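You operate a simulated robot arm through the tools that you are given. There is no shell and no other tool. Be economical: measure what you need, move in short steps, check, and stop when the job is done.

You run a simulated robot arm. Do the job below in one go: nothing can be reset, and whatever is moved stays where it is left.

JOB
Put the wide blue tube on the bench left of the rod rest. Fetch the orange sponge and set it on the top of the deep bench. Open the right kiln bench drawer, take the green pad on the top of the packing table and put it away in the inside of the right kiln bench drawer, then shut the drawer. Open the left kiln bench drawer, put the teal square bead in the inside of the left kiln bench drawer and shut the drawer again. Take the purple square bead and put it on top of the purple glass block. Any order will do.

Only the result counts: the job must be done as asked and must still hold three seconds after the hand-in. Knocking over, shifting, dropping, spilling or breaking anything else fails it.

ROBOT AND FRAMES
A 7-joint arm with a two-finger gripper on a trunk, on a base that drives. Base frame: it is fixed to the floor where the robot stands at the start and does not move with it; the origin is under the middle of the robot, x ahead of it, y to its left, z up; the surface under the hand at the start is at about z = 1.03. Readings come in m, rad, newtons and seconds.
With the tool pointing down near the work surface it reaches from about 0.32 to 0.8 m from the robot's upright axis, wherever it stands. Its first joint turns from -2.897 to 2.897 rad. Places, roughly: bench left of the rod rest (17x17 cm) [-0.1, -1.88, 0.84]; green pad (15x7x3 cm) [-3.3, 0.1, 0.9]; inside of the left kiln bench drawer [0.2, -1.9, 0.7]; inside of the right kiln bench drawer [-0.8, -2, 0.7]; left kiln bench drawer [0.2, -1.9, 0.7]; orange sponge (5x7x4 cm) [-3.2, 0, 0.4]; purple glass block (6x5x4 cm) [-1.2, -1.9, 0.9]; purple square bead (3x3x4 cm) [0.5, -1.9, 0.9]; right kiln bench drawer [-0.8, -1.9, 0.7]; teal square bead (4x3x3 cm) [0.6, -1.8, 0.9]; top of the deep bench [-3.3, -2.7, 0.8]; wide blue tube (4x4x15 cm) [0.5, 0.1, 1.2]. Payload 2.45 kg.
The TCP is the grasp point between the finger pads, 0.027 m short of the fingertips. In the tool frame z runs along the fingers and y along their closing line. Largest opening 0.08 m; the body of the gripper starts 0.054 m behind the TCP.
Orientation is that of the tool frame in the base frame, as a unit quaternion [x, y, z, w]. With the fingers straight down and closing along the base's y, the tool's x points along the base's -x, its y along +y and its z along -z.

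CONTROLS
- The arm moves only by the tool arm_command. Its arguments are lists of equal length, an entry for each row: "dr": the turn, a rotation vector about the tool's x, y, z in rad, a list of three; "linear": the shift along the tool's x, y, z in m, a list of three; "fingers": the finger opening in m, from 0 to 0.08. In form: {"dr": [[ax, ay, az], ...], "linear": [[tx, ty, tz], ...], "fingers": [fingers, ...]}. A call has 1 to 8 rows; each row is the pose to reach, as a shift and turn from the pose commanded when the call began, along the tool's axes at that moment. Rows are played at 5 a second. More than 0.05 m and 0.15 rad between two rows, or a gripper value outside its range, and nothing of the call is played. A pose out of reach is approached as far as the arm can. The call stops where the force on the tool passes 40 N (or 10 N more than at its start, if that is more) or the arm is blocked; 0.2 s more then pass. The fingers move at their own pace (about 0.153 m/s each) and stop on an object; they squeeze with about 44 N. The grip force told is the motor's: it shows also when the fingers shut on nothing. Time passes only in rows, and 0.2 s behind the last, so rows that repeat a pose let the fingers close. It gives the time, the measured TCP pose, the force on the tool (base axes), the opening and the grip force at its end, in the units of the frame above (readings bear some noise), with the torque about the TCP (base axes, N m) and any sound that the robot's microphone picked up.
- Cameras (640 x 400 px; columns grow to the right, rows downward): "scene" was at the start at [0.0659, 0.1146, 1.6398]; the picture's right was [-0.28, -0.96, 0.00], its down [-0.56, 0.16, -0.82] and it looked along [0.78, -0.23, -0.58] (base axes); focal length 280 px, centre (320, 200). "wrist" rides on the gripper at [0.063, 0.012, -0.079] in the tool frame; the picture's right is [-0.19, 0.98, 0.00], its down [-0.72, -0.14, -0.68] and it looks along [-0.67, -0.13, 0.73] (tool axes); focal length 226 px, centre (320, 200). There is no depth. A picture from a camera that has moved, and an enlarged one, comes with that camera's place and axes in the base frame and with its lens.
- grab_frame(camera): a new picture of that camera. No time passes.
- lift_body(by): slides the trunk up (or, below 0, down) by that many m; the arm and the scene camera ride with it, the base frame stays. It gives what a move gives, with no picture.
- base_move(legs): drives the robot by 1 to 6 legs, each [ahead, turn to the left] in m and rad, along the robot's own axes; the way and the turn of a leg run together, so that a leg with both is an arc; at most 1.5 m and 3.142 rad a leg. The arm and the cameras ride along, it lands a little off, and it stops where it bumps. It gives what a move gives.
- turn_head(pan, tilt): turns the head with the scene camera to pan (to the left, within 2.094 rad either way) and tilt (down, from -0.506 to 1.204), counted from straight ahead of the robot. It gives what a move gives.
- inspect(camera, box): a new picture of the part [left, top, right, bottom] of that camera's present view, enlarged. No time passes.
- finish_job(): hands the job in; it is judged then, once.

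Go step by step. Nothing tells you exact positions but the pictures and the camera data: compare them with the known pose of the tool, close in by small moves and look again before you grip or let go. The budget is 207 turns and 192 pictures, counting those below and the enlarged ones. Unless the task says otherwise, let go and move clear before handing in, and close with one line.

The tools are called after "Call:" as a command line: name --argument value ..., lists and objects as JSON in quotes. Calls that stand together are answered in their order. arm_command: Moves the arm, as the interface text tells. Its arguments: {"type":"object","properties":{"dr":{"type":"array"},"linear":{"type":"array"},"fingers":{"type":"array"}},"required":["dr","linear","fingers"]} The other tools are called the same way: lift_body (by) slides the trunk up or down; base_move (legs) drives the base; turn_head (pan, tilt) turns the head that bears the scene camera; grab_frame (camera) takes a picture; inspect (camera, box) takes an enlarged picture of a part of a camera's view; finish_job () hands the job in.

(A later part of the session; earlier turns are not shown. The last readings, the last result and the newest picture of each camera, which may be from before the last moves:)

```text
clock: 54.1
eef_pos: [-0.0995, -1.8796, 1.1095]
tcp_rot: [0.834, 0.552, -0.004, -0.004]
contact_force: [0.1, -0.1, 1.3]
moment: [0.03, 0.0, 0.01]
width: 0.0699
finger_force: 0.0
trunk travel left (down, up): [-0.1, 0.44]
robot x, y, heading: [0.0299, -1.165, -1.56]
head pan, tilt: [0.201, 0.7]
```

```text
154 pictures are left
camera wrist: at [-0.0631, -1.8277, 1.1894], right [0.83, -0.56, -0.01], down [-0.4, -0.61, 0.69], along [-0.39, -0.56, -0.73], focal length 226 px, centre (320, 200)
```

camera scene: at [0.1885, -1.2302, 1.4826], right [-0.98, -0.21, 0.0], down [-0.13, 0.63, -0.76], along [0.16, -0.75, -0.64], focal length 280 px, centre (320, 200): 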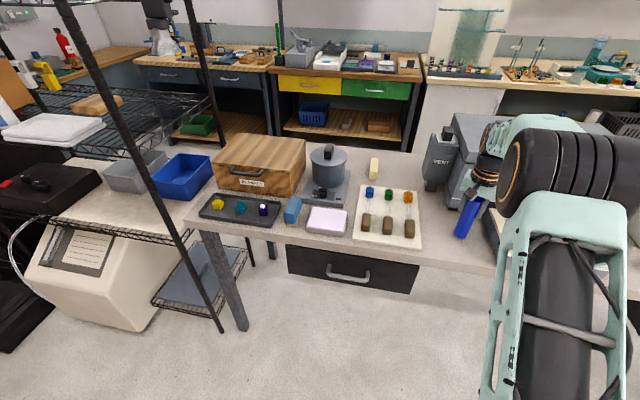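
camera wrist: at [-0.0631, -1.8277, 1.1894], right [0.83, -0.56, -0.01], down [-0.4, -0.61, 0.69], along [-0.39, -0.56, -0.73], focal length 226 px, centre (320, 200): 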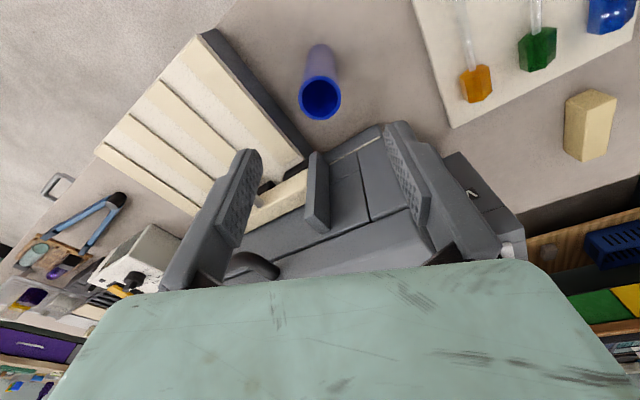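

The tube stands in place. Next: the left drawer and beads; zoom on them.

Call:
inspect --camera "scene" --box '[270, 180, 430, 300]'

Call:
inspect --camera "scene" --box '[180, 170, 340, 270]'

```text
3.33 times, centred on (350, 240) of scene
camera zoom: at [0.1886, -1.2298, 1.4826], right [-0.98, -0.21, 0.0], down [-0.13, 0.63, -0.76], along [0.16, -0.75, -0.64], focal length 933 px, centre (220, 67)
```

zoom: 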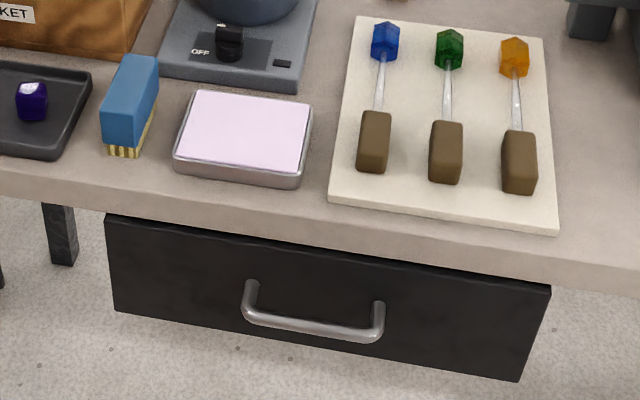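

```text
4.00 times, centred on (260, 220) of scene
camera zoom: at [0.1886, -1.2298, 1.4826], right [-0.98, -0.21, 0.0], down [-0.13, 0.63, -0.76], along [0.16, -0.75, -0.64], focal length 1120 px, centre (560, 120)
```

zoom: 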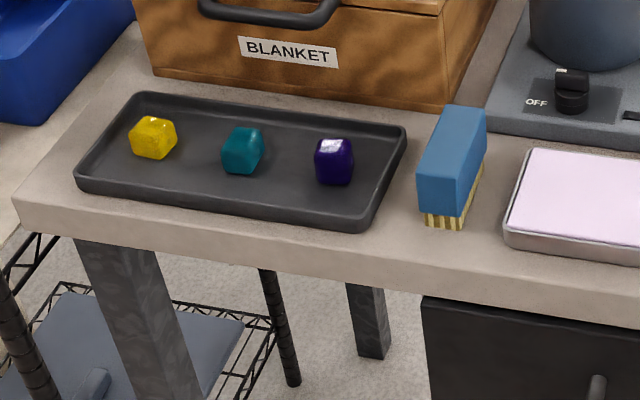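

Handle: bar centred about (0.214, -1.748, 0.745). I'll grip it with the tool tilted 45°. First pull the arm back and turn the wrist.

Call:
arm_command --dr '[[0, 0, 0], [0, 0, 0.14], [0, 0, 0.28], [0, 0, 0.42], [0, 0, 0.56], [0, 0, 0.7], [0, 0, 0.84]]' --linear '[[0, 0, -0.04], [0.044, 0, -0.04], [0.088, 0, -0.04], [0.132, 0, -0.04], [0.176, 0, -0.04], [0.22, 0, -0.04], [0.264, 0, -0.04]]' --fingers '[0.07, 0.07, 0.07, 0.07, 0.07, 0.07, 0.07]'

Call:
arm_command --dr '[[0, 0, 0.14], [0, 0, 0.28], [0, 0, 0.33]]' --linear '[[0, 0, 0], [0, 0, 0], [0, 0, 0]]' --fingers '[0.07, 0.07, 0.07]'

Call:
base_move --legs '[[0, 0.75], [0.26, 0], [0, -0.75]]'

Call:
grab_frame --camera "scene"

```text
clock: 55.7
eef_pos: [-0.0003, -1.6401, 1.1352]
tcp_rot: [0.987, 0.16, -0.006, -0.013]
contact_force: [0.0, -0.5, -0.9]
moment: [0.02, 0.0, -0.01]
width: 0.0699
finger_force: 0.1
trunk travel left (down, up): [-0.1, 0.44]
robot x, y, heading: [0.0294, -1.1744, -1.56]
head pan, tilt: [0.201, 0.7]
```

```text
clock: 56.5
eef_pos: [0.0026, -1.6363, 1.139]
tcp_rot: [1.0, -0.002, -0.008, -0.01]
contact_force: [-0.2, -0.5, -0.6]
moment: [0.01, -0.01, -0.02]
width: 0.0697
finger_force: 0.1
trunk travel left (down, up): [-0.1, 0.44]
robot x, y, heading: [0.0268, -1.1676, -1.554]
head pan, tilt: [0.201, 0.7]
```

```text
clock: 62.4
eef_pos: [0.1808, -1.829, 1.1424]
tcp_rot: [1.0, -0.001, -0.008, -0.005]
contact_force: [0.6, -0.1, 0.7]
moment: [-0.01, -0.01, 0.0]
width: 0.0698
finger_force: 0.0
trunk travel left (down, up): [-0.1, 0.44]
robot x, y, heading: [0.2113, -1.3601, -1.563]
head pan, tilt: [0.201, 0.7]
```

```text
151 pictures are left
camera scene: at [0.3569, -1.4265, 1.49], right [-1.0, -0.08, 0.0], down [-0.04, 0.58, -0.82], along [0.06, -0.81, -0.58], focal length 280 px, centre (320, 200)
```

scene: 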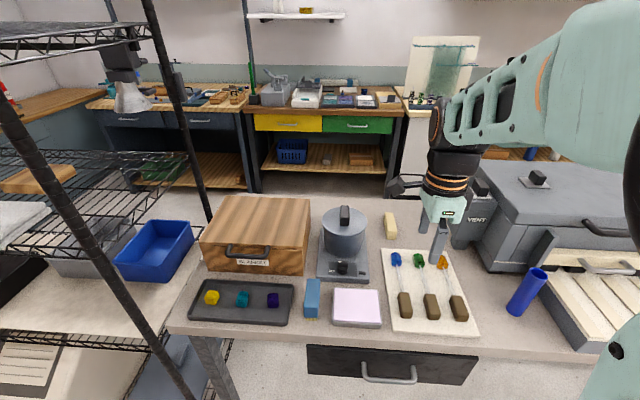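

I drifted too near; back up straight by 0.28 m and move the arm out a bit.

Call:
base_move --legs '[[-0.28, 0]]'

Call:
arm_command --dr '[[-0.14, 0, 0], [-0.28, 0, 0], [-0.42, 0, 0], [-0.56, 0, 0], [-0.7, 0, 0], [-0.785, 0, 0], [-0.785, 0, 0]]' --linear '[[0, 0, 0.03], [0, 0, 0.06], [0, 0, 0.09], [0, 0.01, 0.12], [0, 0.02, 0.15], [0, 0.03, 0.18], [0, 0.03, 0.18]]' --fingers '[0.07, 0.07, 0.07, 0.07, 0.07, 0.06, 0.06]'

Call:
grab_frame --camera "scene"

Call:
grab_frame --camera "wrist"

```text
clock: 64.4
eef_pos: [0.1807, -1.5493, 1.1397]
tcp_rot: [1.0, -0.001, -0.007, -0.008]
contact_force: [-0.1, -0.4, 0.6]
moment: [0.02, -0.02, -0.01]
width: 0.0697
finger_force: 0.0
trunk travel left (down, up): [-0.1, 0.44]
robot x, y, heading: [0.2065, -1.0757, -1.564]
head pan, tilt: [0.201, 0.7]
```

```text
clock: 66.0
eef_pos: [0.1778, -1.5776, 0.9599]
tcp_rot: [0.926, 0.002, -0.007, 0.377]
contact_force: [-0.2, -0.8, 0.7]
moment: [0.02, 0.04, -0.04]
width: 0.0599
finger_force: 0.0
trunk travel left (down, up): [-0.1, 0.44]
robot x, y, heading: [0.205, -1.0809, -1.563]
head pan, tilt: [0.201, 0.7]
```

```text
150 pictures are left
camera scene: at [0.3677, -1.1412, 1.4824], right [-0.98, -0.21, 0.0], down [-0.13, 0.63, -0.76], along [0.16, -0.75, -0.65], focal length 280 px, centre (320, 200)
```

scene: 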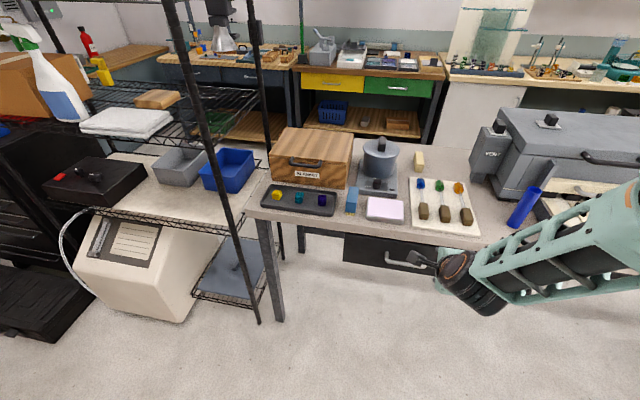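

```text
149 pictures are left
camera wrist: at [0.2424, -1.532, 1.0246], right [-0.18, -0.7, 0.69], down [-0.71, 0.58, 0.4], along [-0.68, -0.41, -0.61], focal length 226 px, centre (320, 200)
```

wrist: 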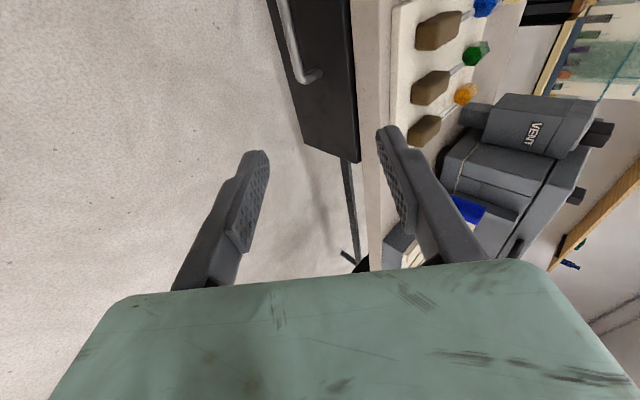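

Approaching the left handle to a stand-off of about 0.1 m.

Call:
arm_command --dr '[[0, 0, 0], [0, 0, 0], [0, 0, 0], [0, 0, 0]]' --linear '[[0.0095, -0.0065, 0.0425], [0.019, -0.013, 0.085], [0.0285, -0.0195, 0.1275], [0.038, -0.026, 0.17]]' --fingers '[0.06, 0.06, 0.06, 0.06]'

Call:
grab_frame --camera "wrist"

Call:
inspect --camera "scene" --box '[320, 200, 480, 300]'

```text
clock: 67.0
eef_pos: [0.2124, -1.6774, 0.8197]
tcp_rot: [0.927, 0.003, -0.008, 0.375]
contact_force: [-0.4, -0.4, 0.6]
moment: [0.02, 0.03, 0.03]
width: 0.0601
finger_force: 0.1
trunk travel left (down, up): [-0.1, 0.44]
robot x, y, heading: [0.2075, -1.0831, -1.563]
head pan, tilt: [0.201, 0.7]
```

```text
148 pictures are left
camera wrist: at [0.2758, -1.6313, 0.8849], right [-0.18, -0.7, 0.69], down [-0.71, 0.58, 0.4], along [-0.68, -0.41, -0.61], focal length 226 px, centre (320, 200)
```

wrist: 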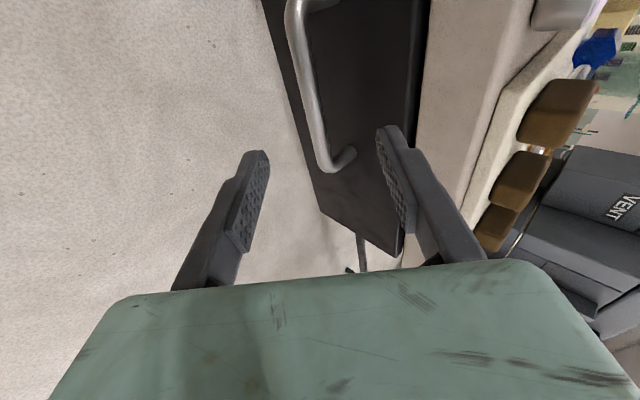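

```text
4.00 times, centred on (400, 250) of scene
camera zoom: at [0.3658, -1.1407, 1.4826], right [-0.98, -0.21, 0.0], down [-0.13, 0.63, -0.76], along [0.16, -0.75, -0.64], focal length 1120 px, centre (0, 0)
```

zoom: 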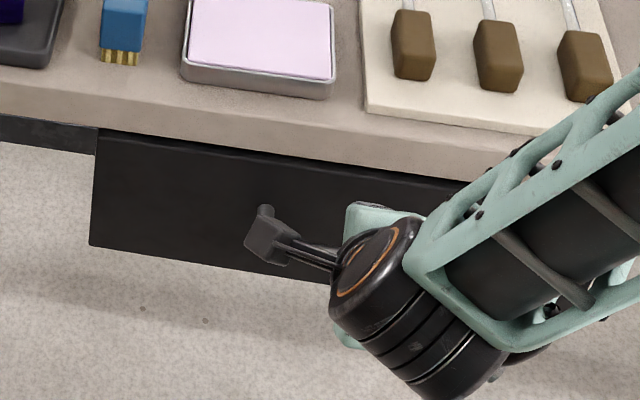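

The bar sits close to the predicted line, about 6 mm off. Advance most of the way and check.

Call:
arm_command --dr '[[0, 0, 0], [0, 0, 0], [0, 0, 0]]' --linear '[[0, -0.006, 0.03], [0, -0.0065, 0.06], [0, -0.0067, 0.08]]' --fingers '[0.06, 0.06, 0.06]'

Call:
grab_frame --camera "wrist"

```text
clock: 67.8
eef_pos: [0.2124, -1.7264, 0.7566]
tcp_rot: [0.927, 0.003, -0.007, 0.375]
contact_force: [0.8, 11.2, 5.5]
moment: [-0.35, 0.02, 0.08]
width: 0.0517
finger_force: 0.1
trunk travel left (down, up): [-0.1, 0.44]
robot x, y, heading: [0.2094, -1.0774, -1.565]
head pan, tilt: [0.201, 0.7]
```

```text
146 pictures are left
camera wrist: at [0.2762, -1.6806, 0.8222], right [-0.18, -0.7, 0.69], down [-0.71, 0.58, 0.4], along [-0.68, -0.41, -0.61], focal length 226 px, centre (320, 200)
```

wrist: 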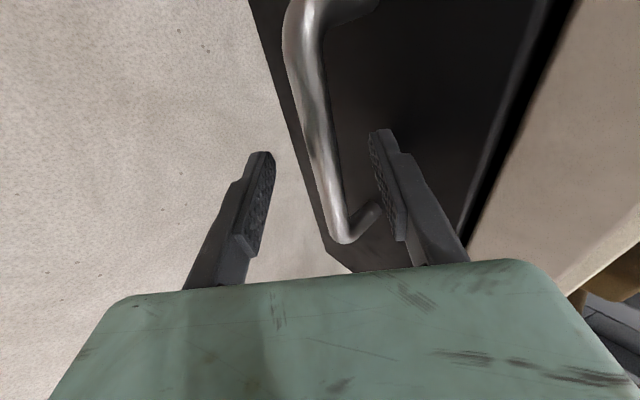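

Upper finger just touches the drawer front; the bar is between the fingers. Close.

Call:
arm_command --dr '[[0, 0, 0], [0, 0, 0], [0, 0, 0], [0, 0, 0]]' --linear '[[0, 0, 0], [0, -0.002, 0.005], [0, -0.002, 0.008], [0, -0.002, 0.008]]' --fingers '[0.035, 0.025, 0.0, 0.0]'

Call:
grab_frame --camera "wrist"

```text
clock: 68.8
eef_pos: [0.2119, -1.7329, 0.753]
tcp_rot: [0.926, 0.002, -0.008, 0.379]
contact_force: [0.2, -5.4, 29.5]
moment: [-0.16, 0.12, 0.03]
width: 0.0137
finger_force: 40.4
trunk travel left (down, up): [-0.1, 0.44]
robot x, y, heading: [0.2074, -1.0756, -1.561]
head pan, tilt: [0.201, 0.7]
```

```text
145 pictures are left
camera wrist: at [0.2759, -1.6867, 0.8178], right [-0.18, -0.7, 0.69], down [-0.71, 0.58, 0.4], along [-0.68, -0.42, -0.6], focal length 226 px, centre (320, 200)
```

wrist: 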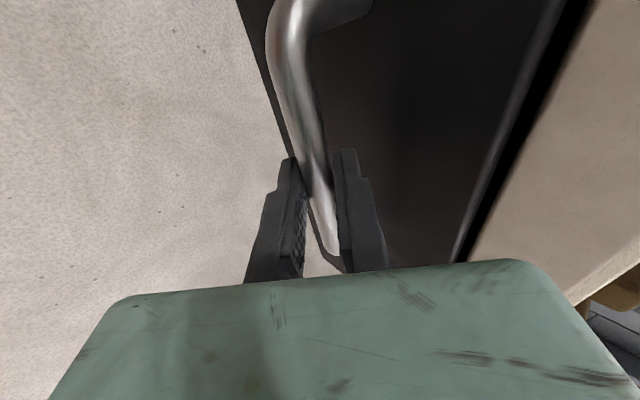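

Grip holds (13.7 mm). Pull straight back ~0.2 m.

Call:
arm_command --dr '[[0, 0, 0], [0, 0, 0], [0, 0, 0], [0, 0, 0], [0, 0, 0], [0, 0, 0]]' --linear '[[0, -0.023, -0.027], [0, -0.0485, -0.0525], [0, -0.0735, -0.077], [0, -0.0985, -0.102], [0, -0.1235, -0.127], [0, -0.141, -0.144]]' --fingers '[0, 0, 0, 0, 0, 0]'

Call:
grab_frame --camera "scene"

Call:
grab_frame --camera "wrist"

```text
clock: 70.2
eef_pos: [0.2113, -1.5288, 0.7533]
tcp_rot: [0.928, 0.001, -0.007, 0.372]
contact_force: [-13.8, 1.1, -32.1]
moment: [0.05, 0.47, 0.16]
width: 0.014
finger_force: 40.0
trunk travel left (down, up): [-0.1, 0.44]
robot x, y, heading: [0.2071, -1.0764, -1.561]
head pan, tilt: [0.201, 0.7]
```

```text
144 pictures are left
camera scene: at [0.3648, -1.1425, 1.4823], right [-0.98, -0.21, 0.0], down [-0.13, 0.63, -0.76], along [0.16, -0.75, -0.65], focal length 280 px, centre (320, 200)
```

scene: 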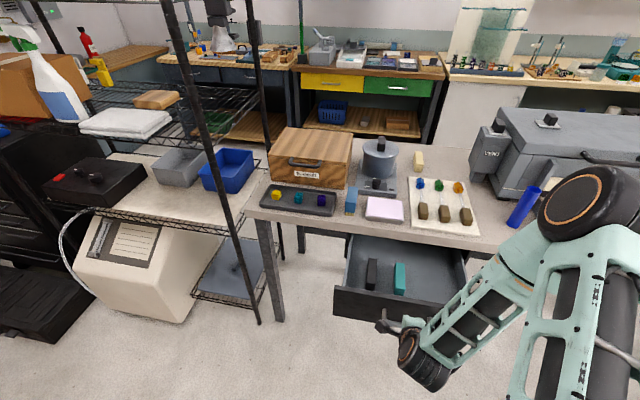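

```text
143 pictures are left
camera wrist: at [0.2756, -1.4842, 0.8198], right [-0.19, -0.71, 0.68], down [-0.71, 0.58, 0.4], along [-0.68, -0.41, -0.61], focal length 226 px, centre (320, 200)
```

wrist: 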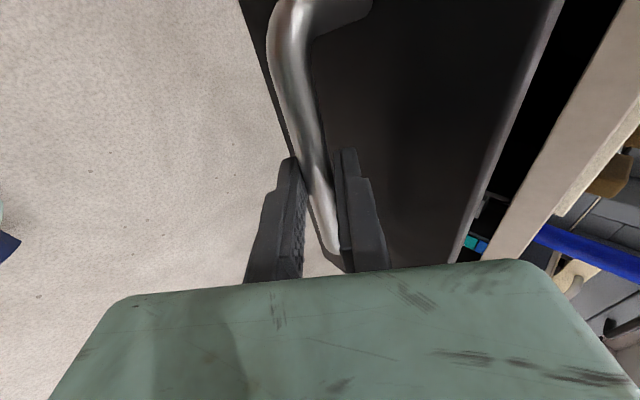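

Drawer is open by 0.2 m, with free space inside. Release, back off, and return the tool to vertical.

Call:
arm_command --dr '[[0, 0, 0], [0, 0, 0], [0, 0, 0], [0, 0, 0], [0.1, 0, 0], [0.24, 0, 0], [0.38, 0, 0], [0.52, 0, 0]]' --linear '[[0, 0, 0], [0, 0, 0], [0, 0, -0.04], [0, 0, -0.08], [0, 0.02, -0.12], [0, 0.04, -0.16], [0, 0.06, -0.18], [0, 0.1, -0.2]]' --fingers '[0.03, 0.04, 0.04, 0.04, 0.06, 0.06, 0.06, 0.06]'

Call:
arm_command --dr '[[0.13, 0, 0], [0.27, 0, 0], [0.27, 0, 0]]' --linear '[[0, 0.03, -0.03], [0, 0.06, -0.06], [0, 0.06, -0.06]]' --fingers '[0.06, 0.06, 0.06]'

Call:
grab_frame --camera "scene"

Call:
inspect --camera "scene" --box '[250, 170, 410, 270]'

```text
clock: 72.2
eef_pos: [0.1812, -1.4528, 0.9446]
tcp_rot: [0.993, -0.07, 0.027, 0.09]
contact_force: [0.4, 0.2, -0.3]
moment: [0.03, 0.04, -0.02]
width: 0.06
finger_force: 0.1
out of reach, approached as far as the arm can: row 3, 4, 5, 6, 7
trunk travel left (down, up): [-0.1, 0.44]
robot x, y, heading: [0.207, -1.0844, -1.569]
head pan, tilt: [0.201, 0.7]
stopped in row 8: the arm was blocked; the commanded pose is now the measured one
```

```text
clock: 73.0
eef_pos: [0.1696, -1.5002, 1.0146]
tcp_rot: [0.996, -0.066, 0.037, -0.044]
contact_force: [-0.3, -0.6, -0.7]
moment: [-0.01, 0.01, 0.02]
width: 0.0601
finger_force: 0.1
trunk travel left (down, up): [-0.1, 0.44]
robot x, y, heading: [0.2073, -1.0768, -1.562]
head pan, tilt: [0.201, 0.7]
```

```text
142 pictures are left
camera scene: at [0.3658, -1.141, 1.4826], right [-0.98, -0.21, 0.0], down [-0.13, 0.63, -0.76], along [0.16, -0.75, -0.64], focal length 280 px, centre (320, 200)
```

scene: 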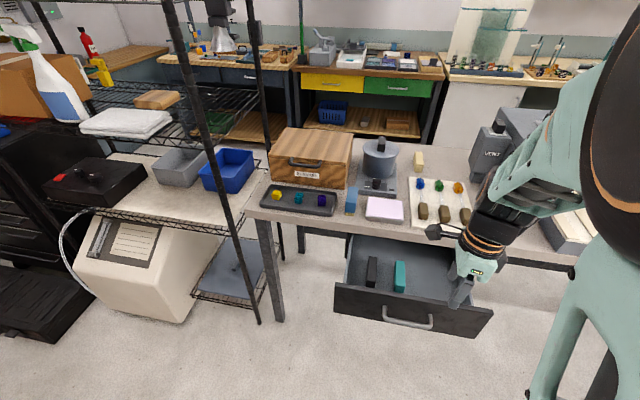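

```text
4.00 times, centred on (330, 220) of scene
camera zoom: at [0.3658, -1.141, 1.4826], right [-0.98, -0.21, 0.0], down [-0.13, 0.63, -0.76], along [0.16, -0.75, -0.64], focal length 1120 px, centre (280, 120)
```

zoom: 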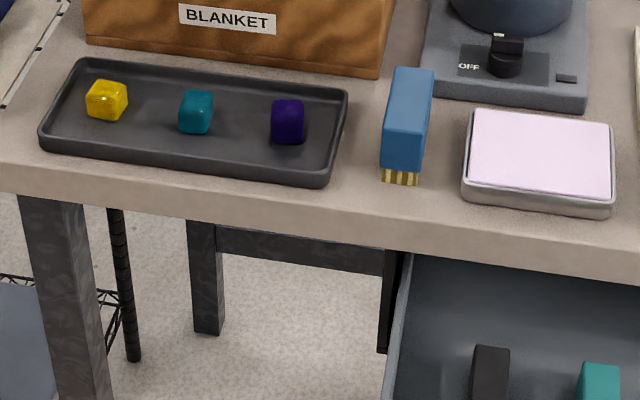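

Teal bead ≈(0.595, -1.864), purple ≈(0.514, -1.867), out of reach from here. I shift the base left and a little forward.

Call:
base_move --legs '[[0, 1.0], [0.2, 0], [0, -1.0]]'

Call:
grab_frame --camera "scene"

Call:
grab_frame --camera "wrist"

```text
clock: 79.9
eef_pos: [0.3553, -1.6015, 1.0142]
tcp_rot: [0.997, -0.052, 0.036, -0.044]
contact_force: [-0.6, 0.7, 0.6]
moment: [-0.01, 0.0, 0.01]
width: 0.0602
finger_force: 0.1
trunk travel left (down, up): [-0.1, 0.44]
robot x, y, heading: [0.3781, -1.178, -1.534]
head pan, tilt: [0.201, 0.7]
```

```text
140 pictures are left
camera scene: at [0.5401, -1.2381, 1.4826], right [-0.97, -0.23, 0.0], down [-0.15, 0.63, -0.76], along [0.18, -0.74, -0.64], focal length 280 px, centre (320, 200)
```

scene: 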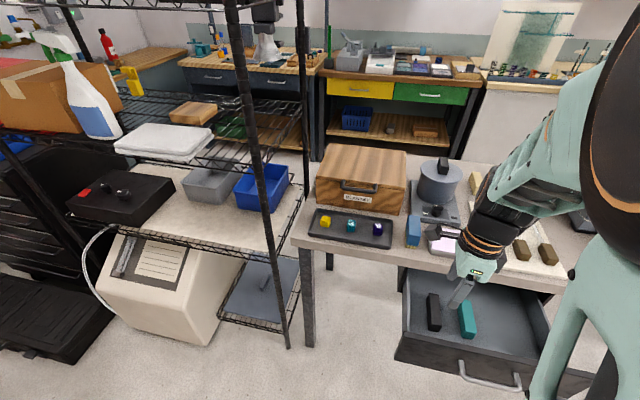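

```text
139 pictures are left
camera wrist: at [0.4102, -1.6293, 1.0969], right [-0.29, -0.95, -0.1], down [-0.75, 0.16, 0.64], along [-0.59, 0.26, -0.76], focal length 226 px, centre (320, 200)
```

wrist: 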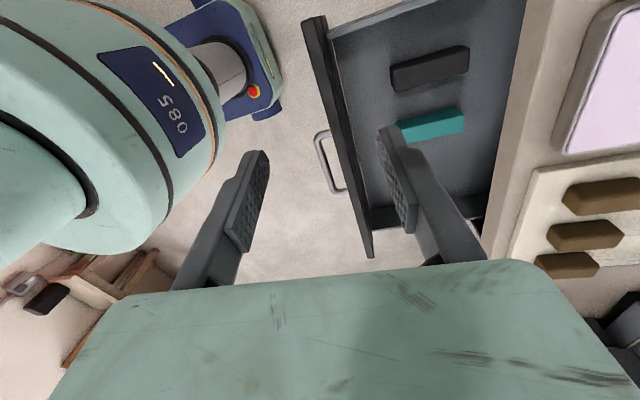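

Move over the teal bead, levelling the tool.

Call:
arm_command --dr '[[-0.012, -0.008, -0.013], [-0.023, -0.017, -0.027], [-0.035, -0.025, -0.04], [-0.047, -0.034, -0.054], [-0.058, -0.042, -0.067], [-0.07, -0.05, -0.08], [-0.081, -0.059, -0.094], [-0.093, -0.067, -0.107]]' --linear '[[0.033, 0.03, 0.002], [0.066, 0.06, 0.004], [0.099, 0.089, 0.006], [0.132, 0.119, 0.008], [0.166, 0.149, 0.01], [0.199, 0.179, 0.012], [0.232, 0.208, 0.014], [0.265, 0.238, 0.016]]' --fingers '[0.055, 0.055, 0.055, 0.055, 0.055, 0.055, 0.055, 0.055]'

Call:
grab_frame --camera "wrist"

Call:
inspect --camera "scene" --box '[290, 150, 450, 250]'

```text
clock: 81.7
eef_pos: [0.5957, -1.8666, 0.992]
tcp_rot: [1.0, 0.001, 0.002, 0.002]
contact_force: [0.0, 4.2, -1.2]
moment: [0.15, -0.01, 0.07]
width: 0.0525
finger_force: 0.0
trunk travel left (down, up): [-0.1, 0.44]
robot x, y, heading: [0.378, -1.1804, -1.54]
head pan, tilt: [0.201, 0.7]
```

```text
138 pictures are left
camera wrist: at [0.6582, -1.8787, 1.0727], right [-0.19, -0.98, 0.0], down [-0.72, 0.14, 0.68], along [-0.67, 0.13, -0.74], focal length 226 px, centre (320, 200)
```

wrist: 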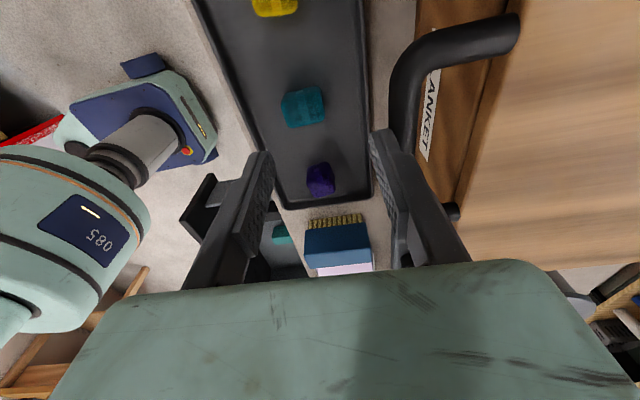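

```text
4.00 times, centred on (370, 200) of scene
camera zoom: at [0.54, -1.2375, 1.4826], right [-0.97, -0.23, 0.0], down [-0.15, 0.63, -0.76], along [0.18, -0.74, -0.64], focal length 1120 px, centre (120, 200)
```

zoom: 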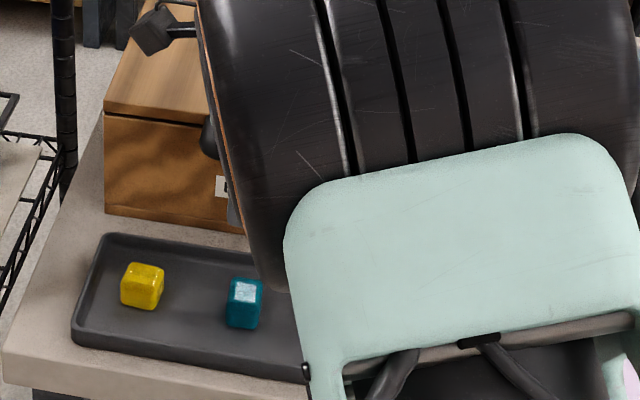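

The rear finger brushed the box handle lightly; the bead is actually ~15 mm nearer. Shift off and re-check.

Call:
arm_command --dr '[[0, 0, 0], [0, 0, 0]]' --linear '[[0, -0.017, 0], [-0.009, -0.017, 0]]' --fingers '[0.052, 0.052]'

Call:
grab_frame --camera "wrist"

Call:
grab_frame --camera "scene"

```text
clock: 82.3
eef_pos: [0.5852, -1.8487, 0.9944]
tcp_rot: [1.0, 0.001, 0.003, 0.003]
contact_force: [0.5, -0.9, -0.2]
moment: [-0.01, 0.0, 0.01]
width: 0.0522
finger_force: 0.0
trunk travel left (down, up): [-0.1, 0.44]
robot x, y, heading: [0.3796, -1.1813, -1.534]
head pan, tilt: [0.201, 0.7]
```

```text
136 pictures are left
camera wrist: at [0.6483, -1.8615, 1.0754], right [-0.19, -0.98, 0.01], down [-0.72, 0.14, 0.68], along [-0.67, 0.13, -0.74], focal length 226 px, centre (320, 200)
```

wrist: 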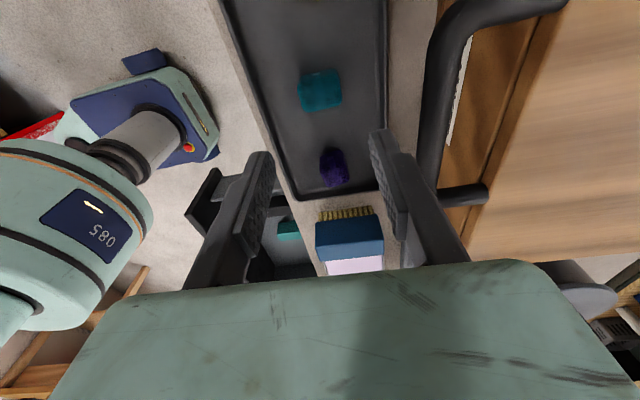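

```text
135 pictures are left
camera scene: at [0.5403, -1.2376, 1.4826], right [-0.97, -0.23, 0.0], down [-0.15, 0.63, -0.76], along [0.18, -0.74, -0.64], focal length 280 px, centre (320, 200)
```

scene: 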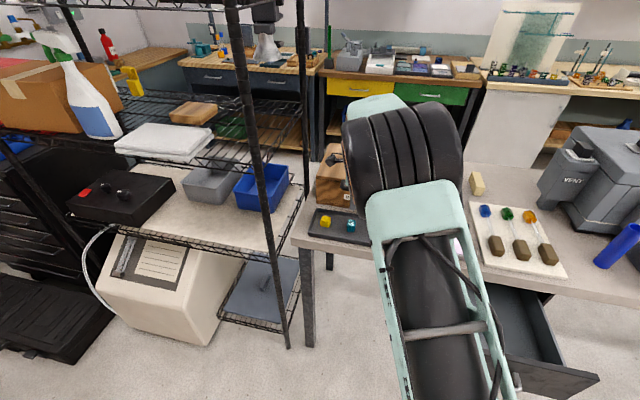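

Well centred. Descend so the tips stay just above the tray floor, then close.

Call:
arm_command --dr '[[0, 0, 0], [0, 0, 0], [0, 0, 0], [0, 0, 0], [0, 0, 0], [0, 0, 0]]' --linear '[[0, 0, 0.04], [0, 0, 0.08], [0, 0, 0.112], [0, 0, 0.114], [0, 0, 0.114], [0, 0, 0.114]]' --fingers '[0.052, 0.052, 0.052, 0.052, 0.015, 0.015]'

Call:
grab_frame --camera "wrist"

```text
clock: 83.7
eef_pos: [0.5858, -1.8485, 0.881]
tcp_rot: [1.0, 0.002, 0.003, 0.003]
contact_force: [0.9, 4.2, 18.0]
moment: [0.52, 0.06, -0.01]
width: 0.0348
finger_force: 43.8
trunk travel left (down, up): [-0.1, 0.44]
robot x, y, heading: [0.3802, -1.1806, -1.538]
head pan, tilt: [0.201, 0.7]
```

```text
134 pictures are left
camera wrist: at [0.6483, -1.8604, 0.9615], right [-0.19, -0.98, 0.01], down [-0.72, 0.14, 0.68], along [-0.67, 0.12, -0.74], focal length 226 px, centre (320, 200)
```

wrist: 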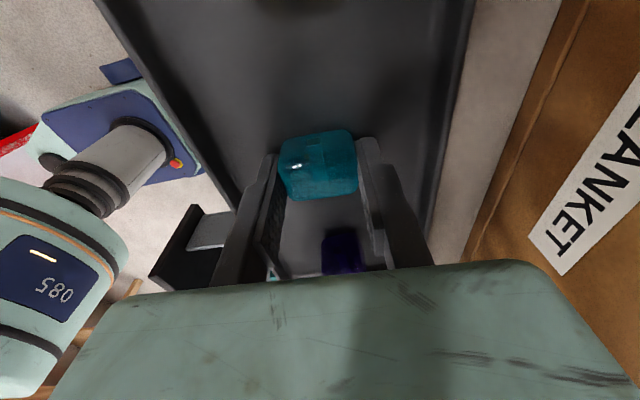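

Teal bead held. Lift and carry to over the open drawer's free right part.

Call:
arm_command --dr '[[0, 0, 0], [0, 0, 0], [0, 0, 0], [0, 0, 0], [0, 0, 0], [0, 0, 0], [0, 0, 0], [0, 0, 0]]' --linear '[[0, 0, -0.03], [0, 0, -0.07], [0, 0, -0.11], [0, 0, -0.14], [0, -0.045, -0.14], [0, -0.09, -0.14], [0, -0.135, -0.14], [0, -0.18, -0.14]]' --fingers '[0.015, 0.015, 0.015, 0.015, 0.015, 0.015, 0.015, 0.015]'

Call:
arm_command --dr '[[0, 0, 0], [0, 0, 0], [0, 0, 0], [0, 0, 0], [0, 0, 0], [0, 0, 0], [0, 0, 0], [0, 0, 0]]' --linear '[[-0.048, 0, 0], [-0.096, 0, 0], [-0.144, 0, 0], [-0.192, 0, 0], [-0.24, 0, 0], [-0.288, 0, 0], [-0.336, 0, 0], [-0.384, 0, 0]]' --fingers '[0.015, 0.015, 0.015, 0.015, 0.015, 0.015, 0.015, 0.015]'

Call:
grab_frame --camera "wrist"

Call:
grab_frame --camera "scene"

```text
clock: 85.5
eef_pos: [0.5856, -1.6657, 1.02]
tcp_rot: [1.0, 0.002, 0.003, 0.004]
contact_force: [-0.2, -0.6, -0.7]
moment: [0.05, -0.04, -0.02]
width: 0.0349
finger_force: 44.2
trunk travel left (down, up): [-0.1, 0.44]
robot x, y, heading: [0.3799, -1.1841, -1.535]
head pan, tilt: [0.201, 0.7]
```

```text
clock: 87.3
eef_pos: [0.2002, -1.6702, 1.0182]
tcp_rot: [1.0, 0.002, 0.002, 0.003]
contact_force: [0.4, 0.0, -0.5]
moment: [-0.01, -0.03, 0.0]
width: 0.0347
finger_force: 44.4
trunk travel left (down, up): [-0.1, 0.44]
robot x, y, heading: [0.381, -1.184, -1.539]
head pan, tilt: [0.201, 0.7]
```

```text
133 pictures are left
camera wrist: at [0.2626, -1.6828, 1.0983], right [-0.19, -0.98, 0.0], down [-0.72, 0.14, 0.68], along [-0.67, 0.13, -0.74], focal length 226 px, centre (320, 200)
```

wrist: 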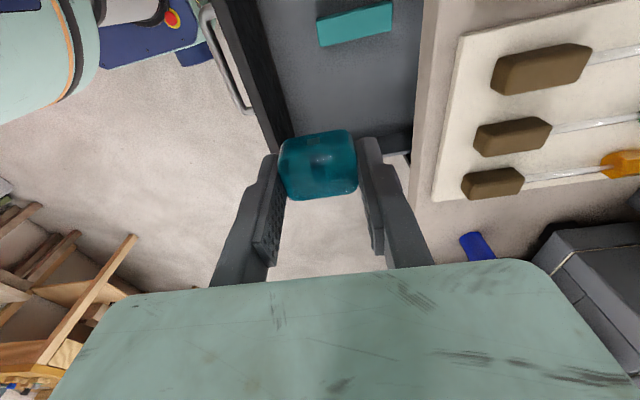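

```text
132 pictures are left
camera scene: at [0.5399, -1.238, 1.4826], right [-0.97, -0.23, 0.0], down [-0.15, 0.63, -0.76], along [0.18, -0.74, -0.64], focal length 280 px, centre (320, 200)
```

scene: 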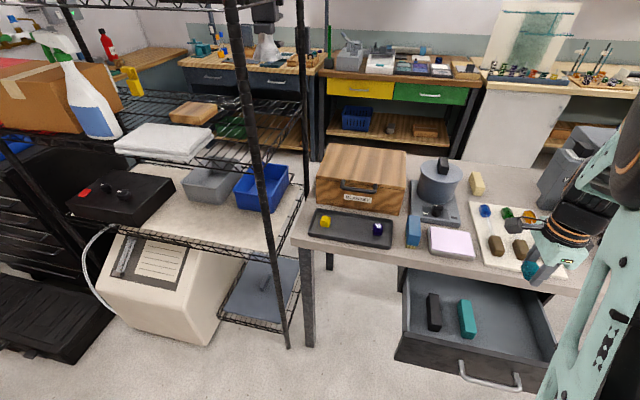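

Drawer's inner right wall is near x≈0.08. Go to x≈0.145 and lower into the drawer.

Call:
arm_command --dr '[[0, 0, 0], [0, 0, 0], [0, 0, 0], [0, 0, 0], [0, 0, 0], [0, 0, 0], [0, 0, 0], [0, 0, 0]]' --linear '[[-0.03, 0, 0], [-0.055, 0, 0.02], [-0.055, 0, 0.065], [-0.055, 0, 0.11], [-0.055, 0, 0.155], [-0.055, 0, 0.2], [-0.055, 0, 0.24], [-0.055, 0, 0.26]]' --fingers '[0.015, 0.015, 0.015, 0.015, 0.015, 0.015, 0.015, 0.015]'

Call:
grab_frame --camera "wrist"

Call:
grab_frame --camera "scene"

```text
clock: 89.1
eef_pos: [0.147, -1.6713, 0.7561]
tcp_rot: [1.0, 0.001, 0.003, 0.002]
contact_force: [0.6, -0.2, 0.5]
moment: [0.0, 0.0, -0.01]
width: 0.0347
finger_force: 43.9
trunk travel left (down, up): [-0.1, 0.44]
robot x, y, heading: [0.3775, -1.1792, -1.534]
head pan, tilt: [0.201, 0.7]
```

```text
131 pictures are left
camera wrist: at [0.2107, -1.6845, 0.8365], right [-0.19, -0.98, 0.0], down [-0.72, 0.14, 0.68], along [-0.67, 0.13, -0.74], focal length 226 px, centre (320, 200)
```

wrist: 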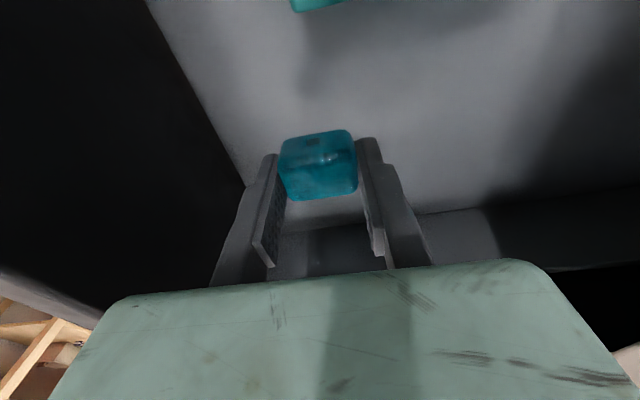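

```text
130 pictures are left
camera scene: at [0.5399, -1.2384, 1.4826], right [-0.97, -0.23, 0.0], down [-0.15, 0.63, -0.76], along [0.18, -0.74, -0.64], focal length 280 px, centre (320, 200)
```

scene: 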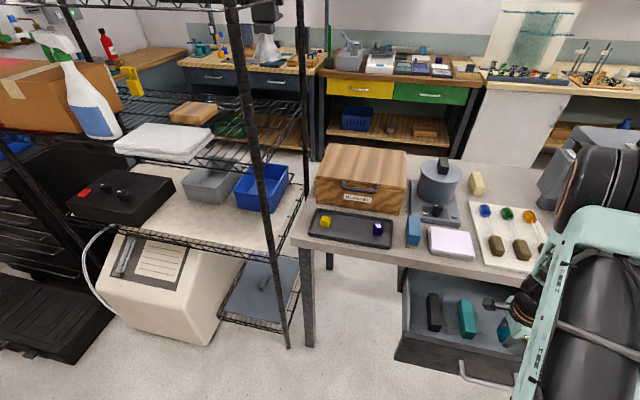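

Inside, clear of walls. Step down until it touches, then release.

Call:
arm_command --dr '[[0, 0, 0], [0, 0, 0], [0, 0, 0], [0, 0, 0], [0, 0, 0]]' --linear '[[0, 0, 0.012], [0, 0, 0.024], [0, 0, 0.034], [0, 0, 0.042], [0, 0, 0.048]]' --fingers '[0.015, 0.015, 0.015, 0.015, 0.015]'

Call:
grab_frame --camera "wrist"

```text
clock: 90.3
eef_pos: [0.1478, -1.6725, 0.7096]
tcp_rot: [1.0, 0.001, 0.003, 0.003]
contact_force: [-0.1, -0.2, -1.0]
moment: [0.01, 0.0, 0.01]
width: 0.0349
finger_force: 43.8
trunk travel left (down, up): [-0.1, 0.44]
robot x, y, heading: [0.3825, -1.1803, -1.54]
head pan, tilt: [0.201, 0.7]
```

```text
129 pictures are left
camera wrist: at [0.21, -1.6849, 0.7893], right [-0.19, -0.98, 0.0], down [-0.72, 0.14, 0.68], along [-0.67, 0.13, -0.74], focal length 226 px, centre (320, 200)
```

wrist: 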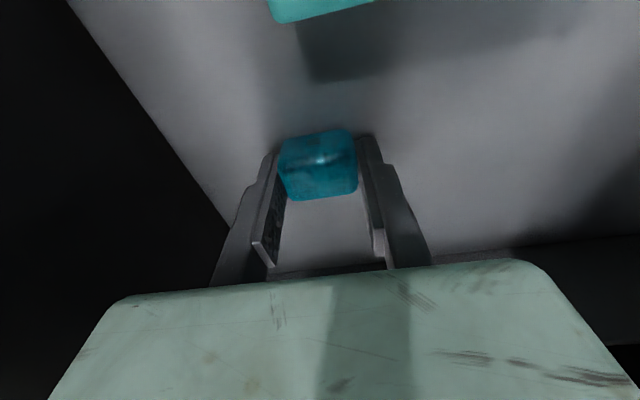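

Call:
arm_command --dr '[[0, 0, 0], [0, 0, 0], [0, 0, 0], [0, 0, 0]]' --linear '[[0, 0, 0.005], [0, 0, 0.01], [0, 0, 0.015], [0, 0, 0.018]]' --fingers '[0.015, 0.015, 0.015, 0.015]'

```text
clock: 90.8
eef_pos: [0.1478, -1.6745, 0.7077]
tcp_rot: [1.0, 0.002, -0.001, 0.008]
contact_force: [4.5, -2.3, 21.2]
moment: [0.49, -0.16, -0.16]
width: 0.0347
finger_force: 44.3
trunk travel left (down, up): [-0.1, 0.44]
robot x, y, heading: [0.377, -1.1796, -1.539]
head pan, tilt: [0.201, 0.7]
stopped in row 2: the force on the tool passed its limit at 51 N (the readings are from after the stop); the commanded pose is now the measured one
```

The bead is on the drawer floor (contact). Release slightly and rise straight out.

Call:
arm_command --dr '[[0, 0, 0], [0, 0, 0], [0, 0, 0], [0, 0, 0], [0, 0, 0], [0, 0, 0], [0, 0, 0], [0, 0, 0]]' --linear '[[0, 0, -0.002], [0, 0, -0.002], [0, 0, -0.04], [0, 0, -0.085], [0, 0, -0.13], [0, 0, -0.175], [0, 0, -0.22], [0, 0, -0.26]]' --fingers '[0.045, 0.05, 0.05, 0.05, 0.05, 0.05, 0.05, 0.05]'

Call:
grab_frame --camera "wrist"

Call:
inspect --camera "scene" --box '[380, 250, 620, 400]'

```text
clock: 92.6
eef_pos: [0.1481, -1.672, 0.9635]
tcp_rot: [1.0, 0.0, 0.001, 0.005]
contact_force: [1.0, -0.1, -0.3]
moment: [-0.03, 0.01, -0.03]
width: 0.0502
finger_force: 0.1
trunk travel left (down, up): [-0.1, 0.44]
robot x, y, heading: [0.3812, -1.1808, -1.533]
head pan, tilt: [0.201, 0.7]
```

```text
128 pictures are left
camera wrist: at [0.2106, -1.6842, 1.0433], right [-0.19, -0.98, 0.01], down [-0.72, 0.15, 0.68], along [-0.67, 0.12, -0.73], focal length 226 px, centre (320, 200)
```

wrist: 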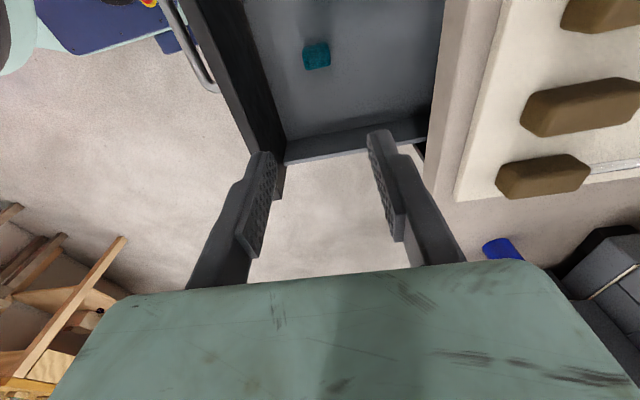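

```text
2.67 times, centred on (500, 325) of scene
camera zoom: at [0.5401, -1.238, 1.4826], right [-0.97, -0.23, 0.0], down [-0.15, 0.63, -0.76], along [0.18, -0.74, -0.64], focal length 746 px, centre (-160, -133)
```

zoom: 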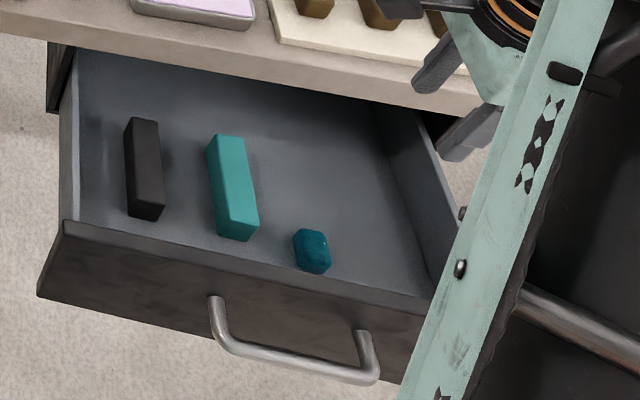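

Teal bead is in. To close, I'll back the base a bit, then push the handle bar with closed, slightly tilted fingers.

Call:
base_move --legs '[[-0.15, 0]]'

Call:
arm_command --dr '[[-0.07, 0, 0], [-0.14, 0, 0], [-0.21, 0, 0], [-0.28, 0, 0], [-0.35, 0, 0], [-0.4, 0, 0]]' --linear '[[0.02, -0.02, 0], [0.04, -0.035, 0.03], [0.06, -0.05, 0.07], [0.07, -0.05, 0.11], [0.07, -0.05, 0.15], [0.07, -0.05, 0.18]]' --fingers '[0.0, 0.0, 0.0, 0.0, 0.0, 0.0]'

Call:
grab_frame --camera "wrist"

Call:
grab_frame --camera "scene"

```text
clock: 94.0
eef_pos: [0.141, -1.5603, 0.9642]
tcp_rot: [1.0, -0.001, 0.001, 0.008]
contact_force: [0.0, 0.5, -0.9]
moment: [-0.05, 0.02, -0.01]
width: 0.05
finger_force: 0.0
trunk travel left (down, up): [-0.1, 0.44]
robot x, y, heading: [0.3781, -1.0736, -1.538]
head pan, tilt: [0.201, 0.7]
stopped in leg 1: the robot was blocked; the commanded pose is now the measured one
```

```text
clock: 95.3
eef_pos: [0.2137, -1.5159, 0.7843]
tcp_rot: [0.978, 0.0, 0.001, 0.206]
contact_force: [0.4, -0.1, 0.4]
moment: [0.01, -0.01, -0.01]
width: 0.0
finger_force: 29.9
trunk travel left (down, up): [-0.1, 0.44]
robot x, y, heading: [0.3747, -1.0712, -1.536]
head pan, tilt: [0.201, 0.7]
```

```text
126 pictures are left
camera wrist: at [0.2759, -1.4956, 0.8626], right [-0.19, -0.9, 0.4], down [-0.72, 0.41, 0.57], along [-0.67, -0.17, -0.72], focal length 226 px, centre (320, 200)
```

wrist: 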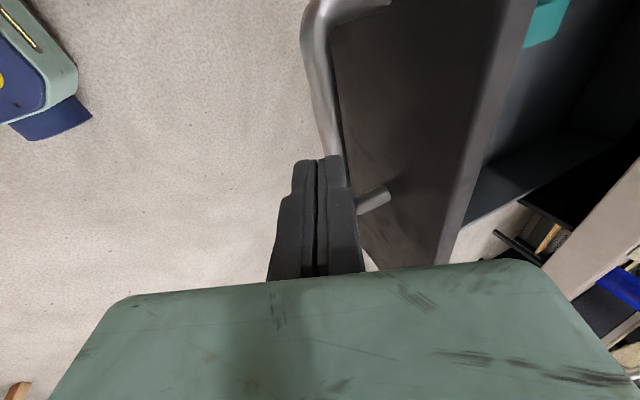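

```text
125 pictures are left
camera scene: at [0.5355, -1.1281, 1.4827], right [-0.97, -0.23, 0.0], down [-0.15, 0.63, -0.76], along [0.18, -0.74, -0.64], focal length 280 px, centre (320, 200)
```

scene: 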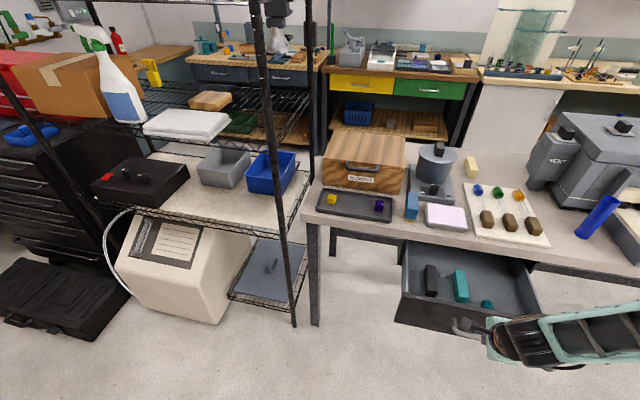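

Lower in front of the bar and push.

Call:
arm_command --dr '[[0, 0, 0], [0, 0, 0], [0, 0, 0], [0, 0, 0], [0, 0, 0], [0, 0, 0], [0, 0, 0], [0, 0, 0]]' --linear '[[0, -0.0218, 0.0122], [0, -0.0298, 0.0305], [0, 0.0021, 0.0446], [0, 0.0387, 0.0607], [0, 0.0752, 0.0768], [0, 0.1117, 0.093], [0, 0.1437, 0.107], [0, 0.1665, 0.1171]]' --fingers '[0, 0, 0, 0, 0, 0, 0, 0]'

Call:
grab_frame --camera "scene"

Call:
grab_frame --camera "wrist"

```text
clock: 97.2
eef_pos: [0.2124, -1.7155, 0.7434]
tcp_rot: [0.979, -0.001, 0.001, 0.205]
contact_force: [0.3, 0.8, 0.1]
moment: [-0.03, 0.01, 0.02]
width: 0.0002
finger_force: 29.6
trunk travel left (down, up): [-0.1, 0.44]
robot x, y, heading: [0.3761, -1.0717, -1.536]
head pan, tilt: [0.201, 0.7]
```

```text
124 pictures are left
camera scene: at [0.5362, -1.1282, 1.4826], right [-0.97, -0.23, 0.0], down [-0.15, 0.63, -0.76], along [0.18, -0.74, -0.64], focal length 280 px, centre (320, 200)
```

scene: 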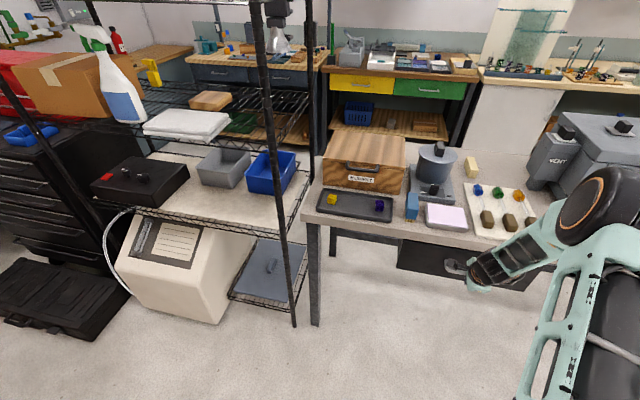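

```text
123 pictures are left
camera wrist: at [0.2755, -1.6952, 0.8225], right [-0.19, -0.9, 0.39], down [-0.72, 0.4, 0.57], along [-0.67, -0.17, -0.72], focal length 226 px, centre (320, 200)
```

wrist: 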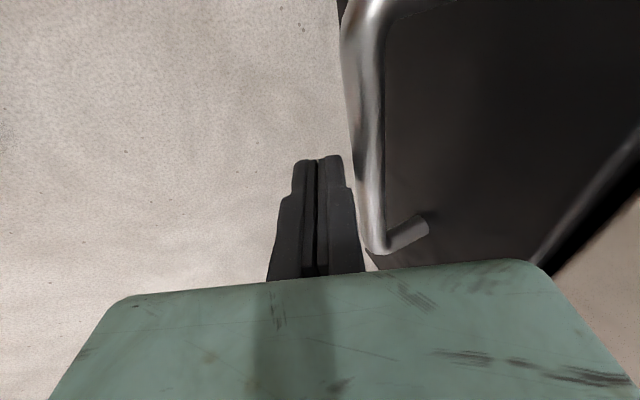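

Drawer appears nearly shut. Push a little more to confirm contact at its stop.

Call:
arm_command --dr '[[0, 0, 0], [0, 0, 0], [0, 0, 0]]' --linear '[[0, 0.0091, 0.004], [0, 0.0183, 0.008], [0, 0.0274, 0.0121]]' --fingers '[0, 0, 0]'

Call:
inspect --camera "scene" --box '[370, 200, 570, 325]'

Call:
grab_frame --camera "wrist"

```text
clock: 97.7
eef_pos: [0.2124, -1.7245, 0.7368]
tcp_rot: [0.981, -0.001, 0.003, 0.196]
contact_force: [0.1, 4.0, -5.5]
moment: [0.01, 0.02, 0.07]
width: 0.0
finger_force: 29.5
trunk travel left (down, up): [-0.1, 0.44]
robot x, y, heading: [0.3765, -1.0714, -1.537]
head pan, tilt: [0.201, 0.7]
stopped in row 2: the force on the tool passed its limit at 50 N (the readings are from after the stop); the commanded pose is now the measured one
```

```text
3.20 times, centred on (470, 262) of scene
camera zoom: at [0.5359, -1.1289, 1.4825], right [-0.97, -0.23, 0.0], down [-0.15, 0.63, -0.76], along [0.18, -0.74, -0.65], focal length 896 px, centre (-160, 0)
```

zoom: 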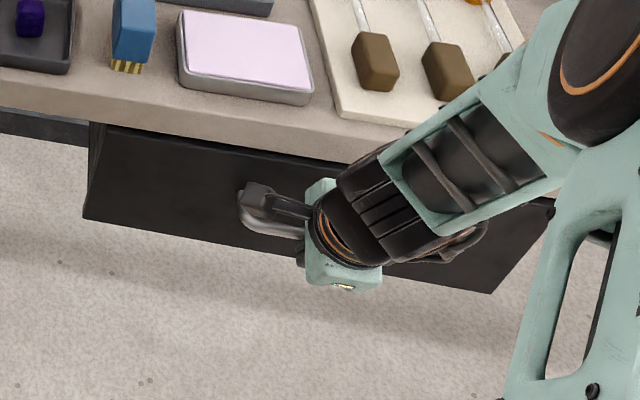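

```text
121 pictures are left
camera wrist: at [0.2757, -1.706, 0.8159], right [-0.2, -0.91, 0.38], down [-0.72, 0.39, 0.57], along [-0.66, -0.16, -0.73], focal length 226 px, centre (320, 200)
```

wrist: 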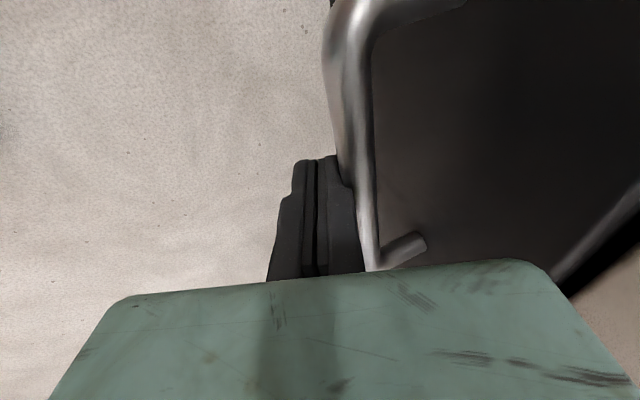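

Left drawer is shut. Raise and level the tool, go forward, and get the purple bead at ≈(0.505, -1.852).

Call:
arm_command --dr '[[0, 0, 0], [0, 0, 0], [0.08, 0, 0], [0.16, 0, 0], [0.24, 0, 0], [0.32, 0, 0], [0.395, 0, 0]]' --linear '[[0, -0.0292, -0.0339], [0, -0.0119, -0.0754], [0, 0.0054, -0.117], [0, 0.0228, -0.1585], [0, 0.0401, -0.2], [0, 0.0574, -0.2415], [0, 0.067, -0.2646]]' --fingers '[0, 0, 0.02, 0.05, 0.05, 0.05, 0.05]'

Call:
base_move --legs '[[0.11, 0]]'

Call:
inspect --camera "scene" --box '[300, 170, 460, 270]'

```text
clock: 99.3
eef_pos: [0.2128, -1.6842, 1.0074]
tcp_rot: [1.0, -0.001, 0.002, 0.001]
contact_force: [0.2, 0.7, 0.5]
moment: [0.01, -0.02, -0.04]
width: 0.0503
finger_force: 0.1
trunk travel left (down, up): [-0.1, 0.44]
robot x, y, heading: [0.374, -1.0698, -1.539]
head pan, tilt: [0.201, 0.7]
```

```text
clock: 100.5
eef_pos: [0.2159, -1.7938, 1.008]
tcp_rot: [1.0, -0.001, 0.003, 0.001]
contact_force: [0.0, 0.7, -1.2]
moment: [-0.03, 0.02, -0.01]
width: 0.0503
finger_force: 0.0
trunk travel left (down, up): [-0.1, 0.44]
robot x, y, heading: [0.3776, -1.1844, -1.535]
head pan, tilt: [0.201, 0.7]
```

```text
4.00 times, centred on (380, 220) of scene
camera zoom: at [0.5399, -1.2372, 1.4825], right [-0.97, -0.23, 0.0], down [-0.15, 0.63, -0.76], along [0.18, -0.74, -0.64], focal length 1120 px, centre (80, 120)
```

zoom: 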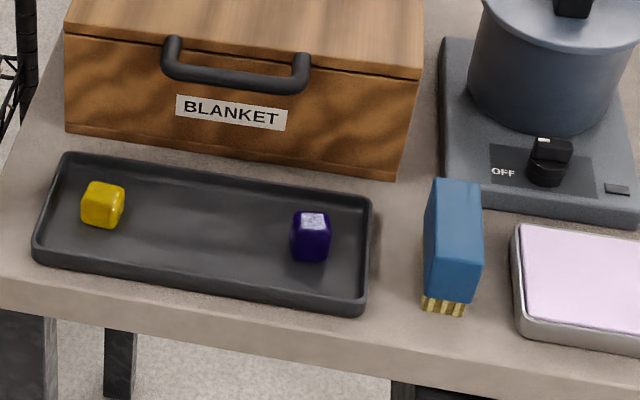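

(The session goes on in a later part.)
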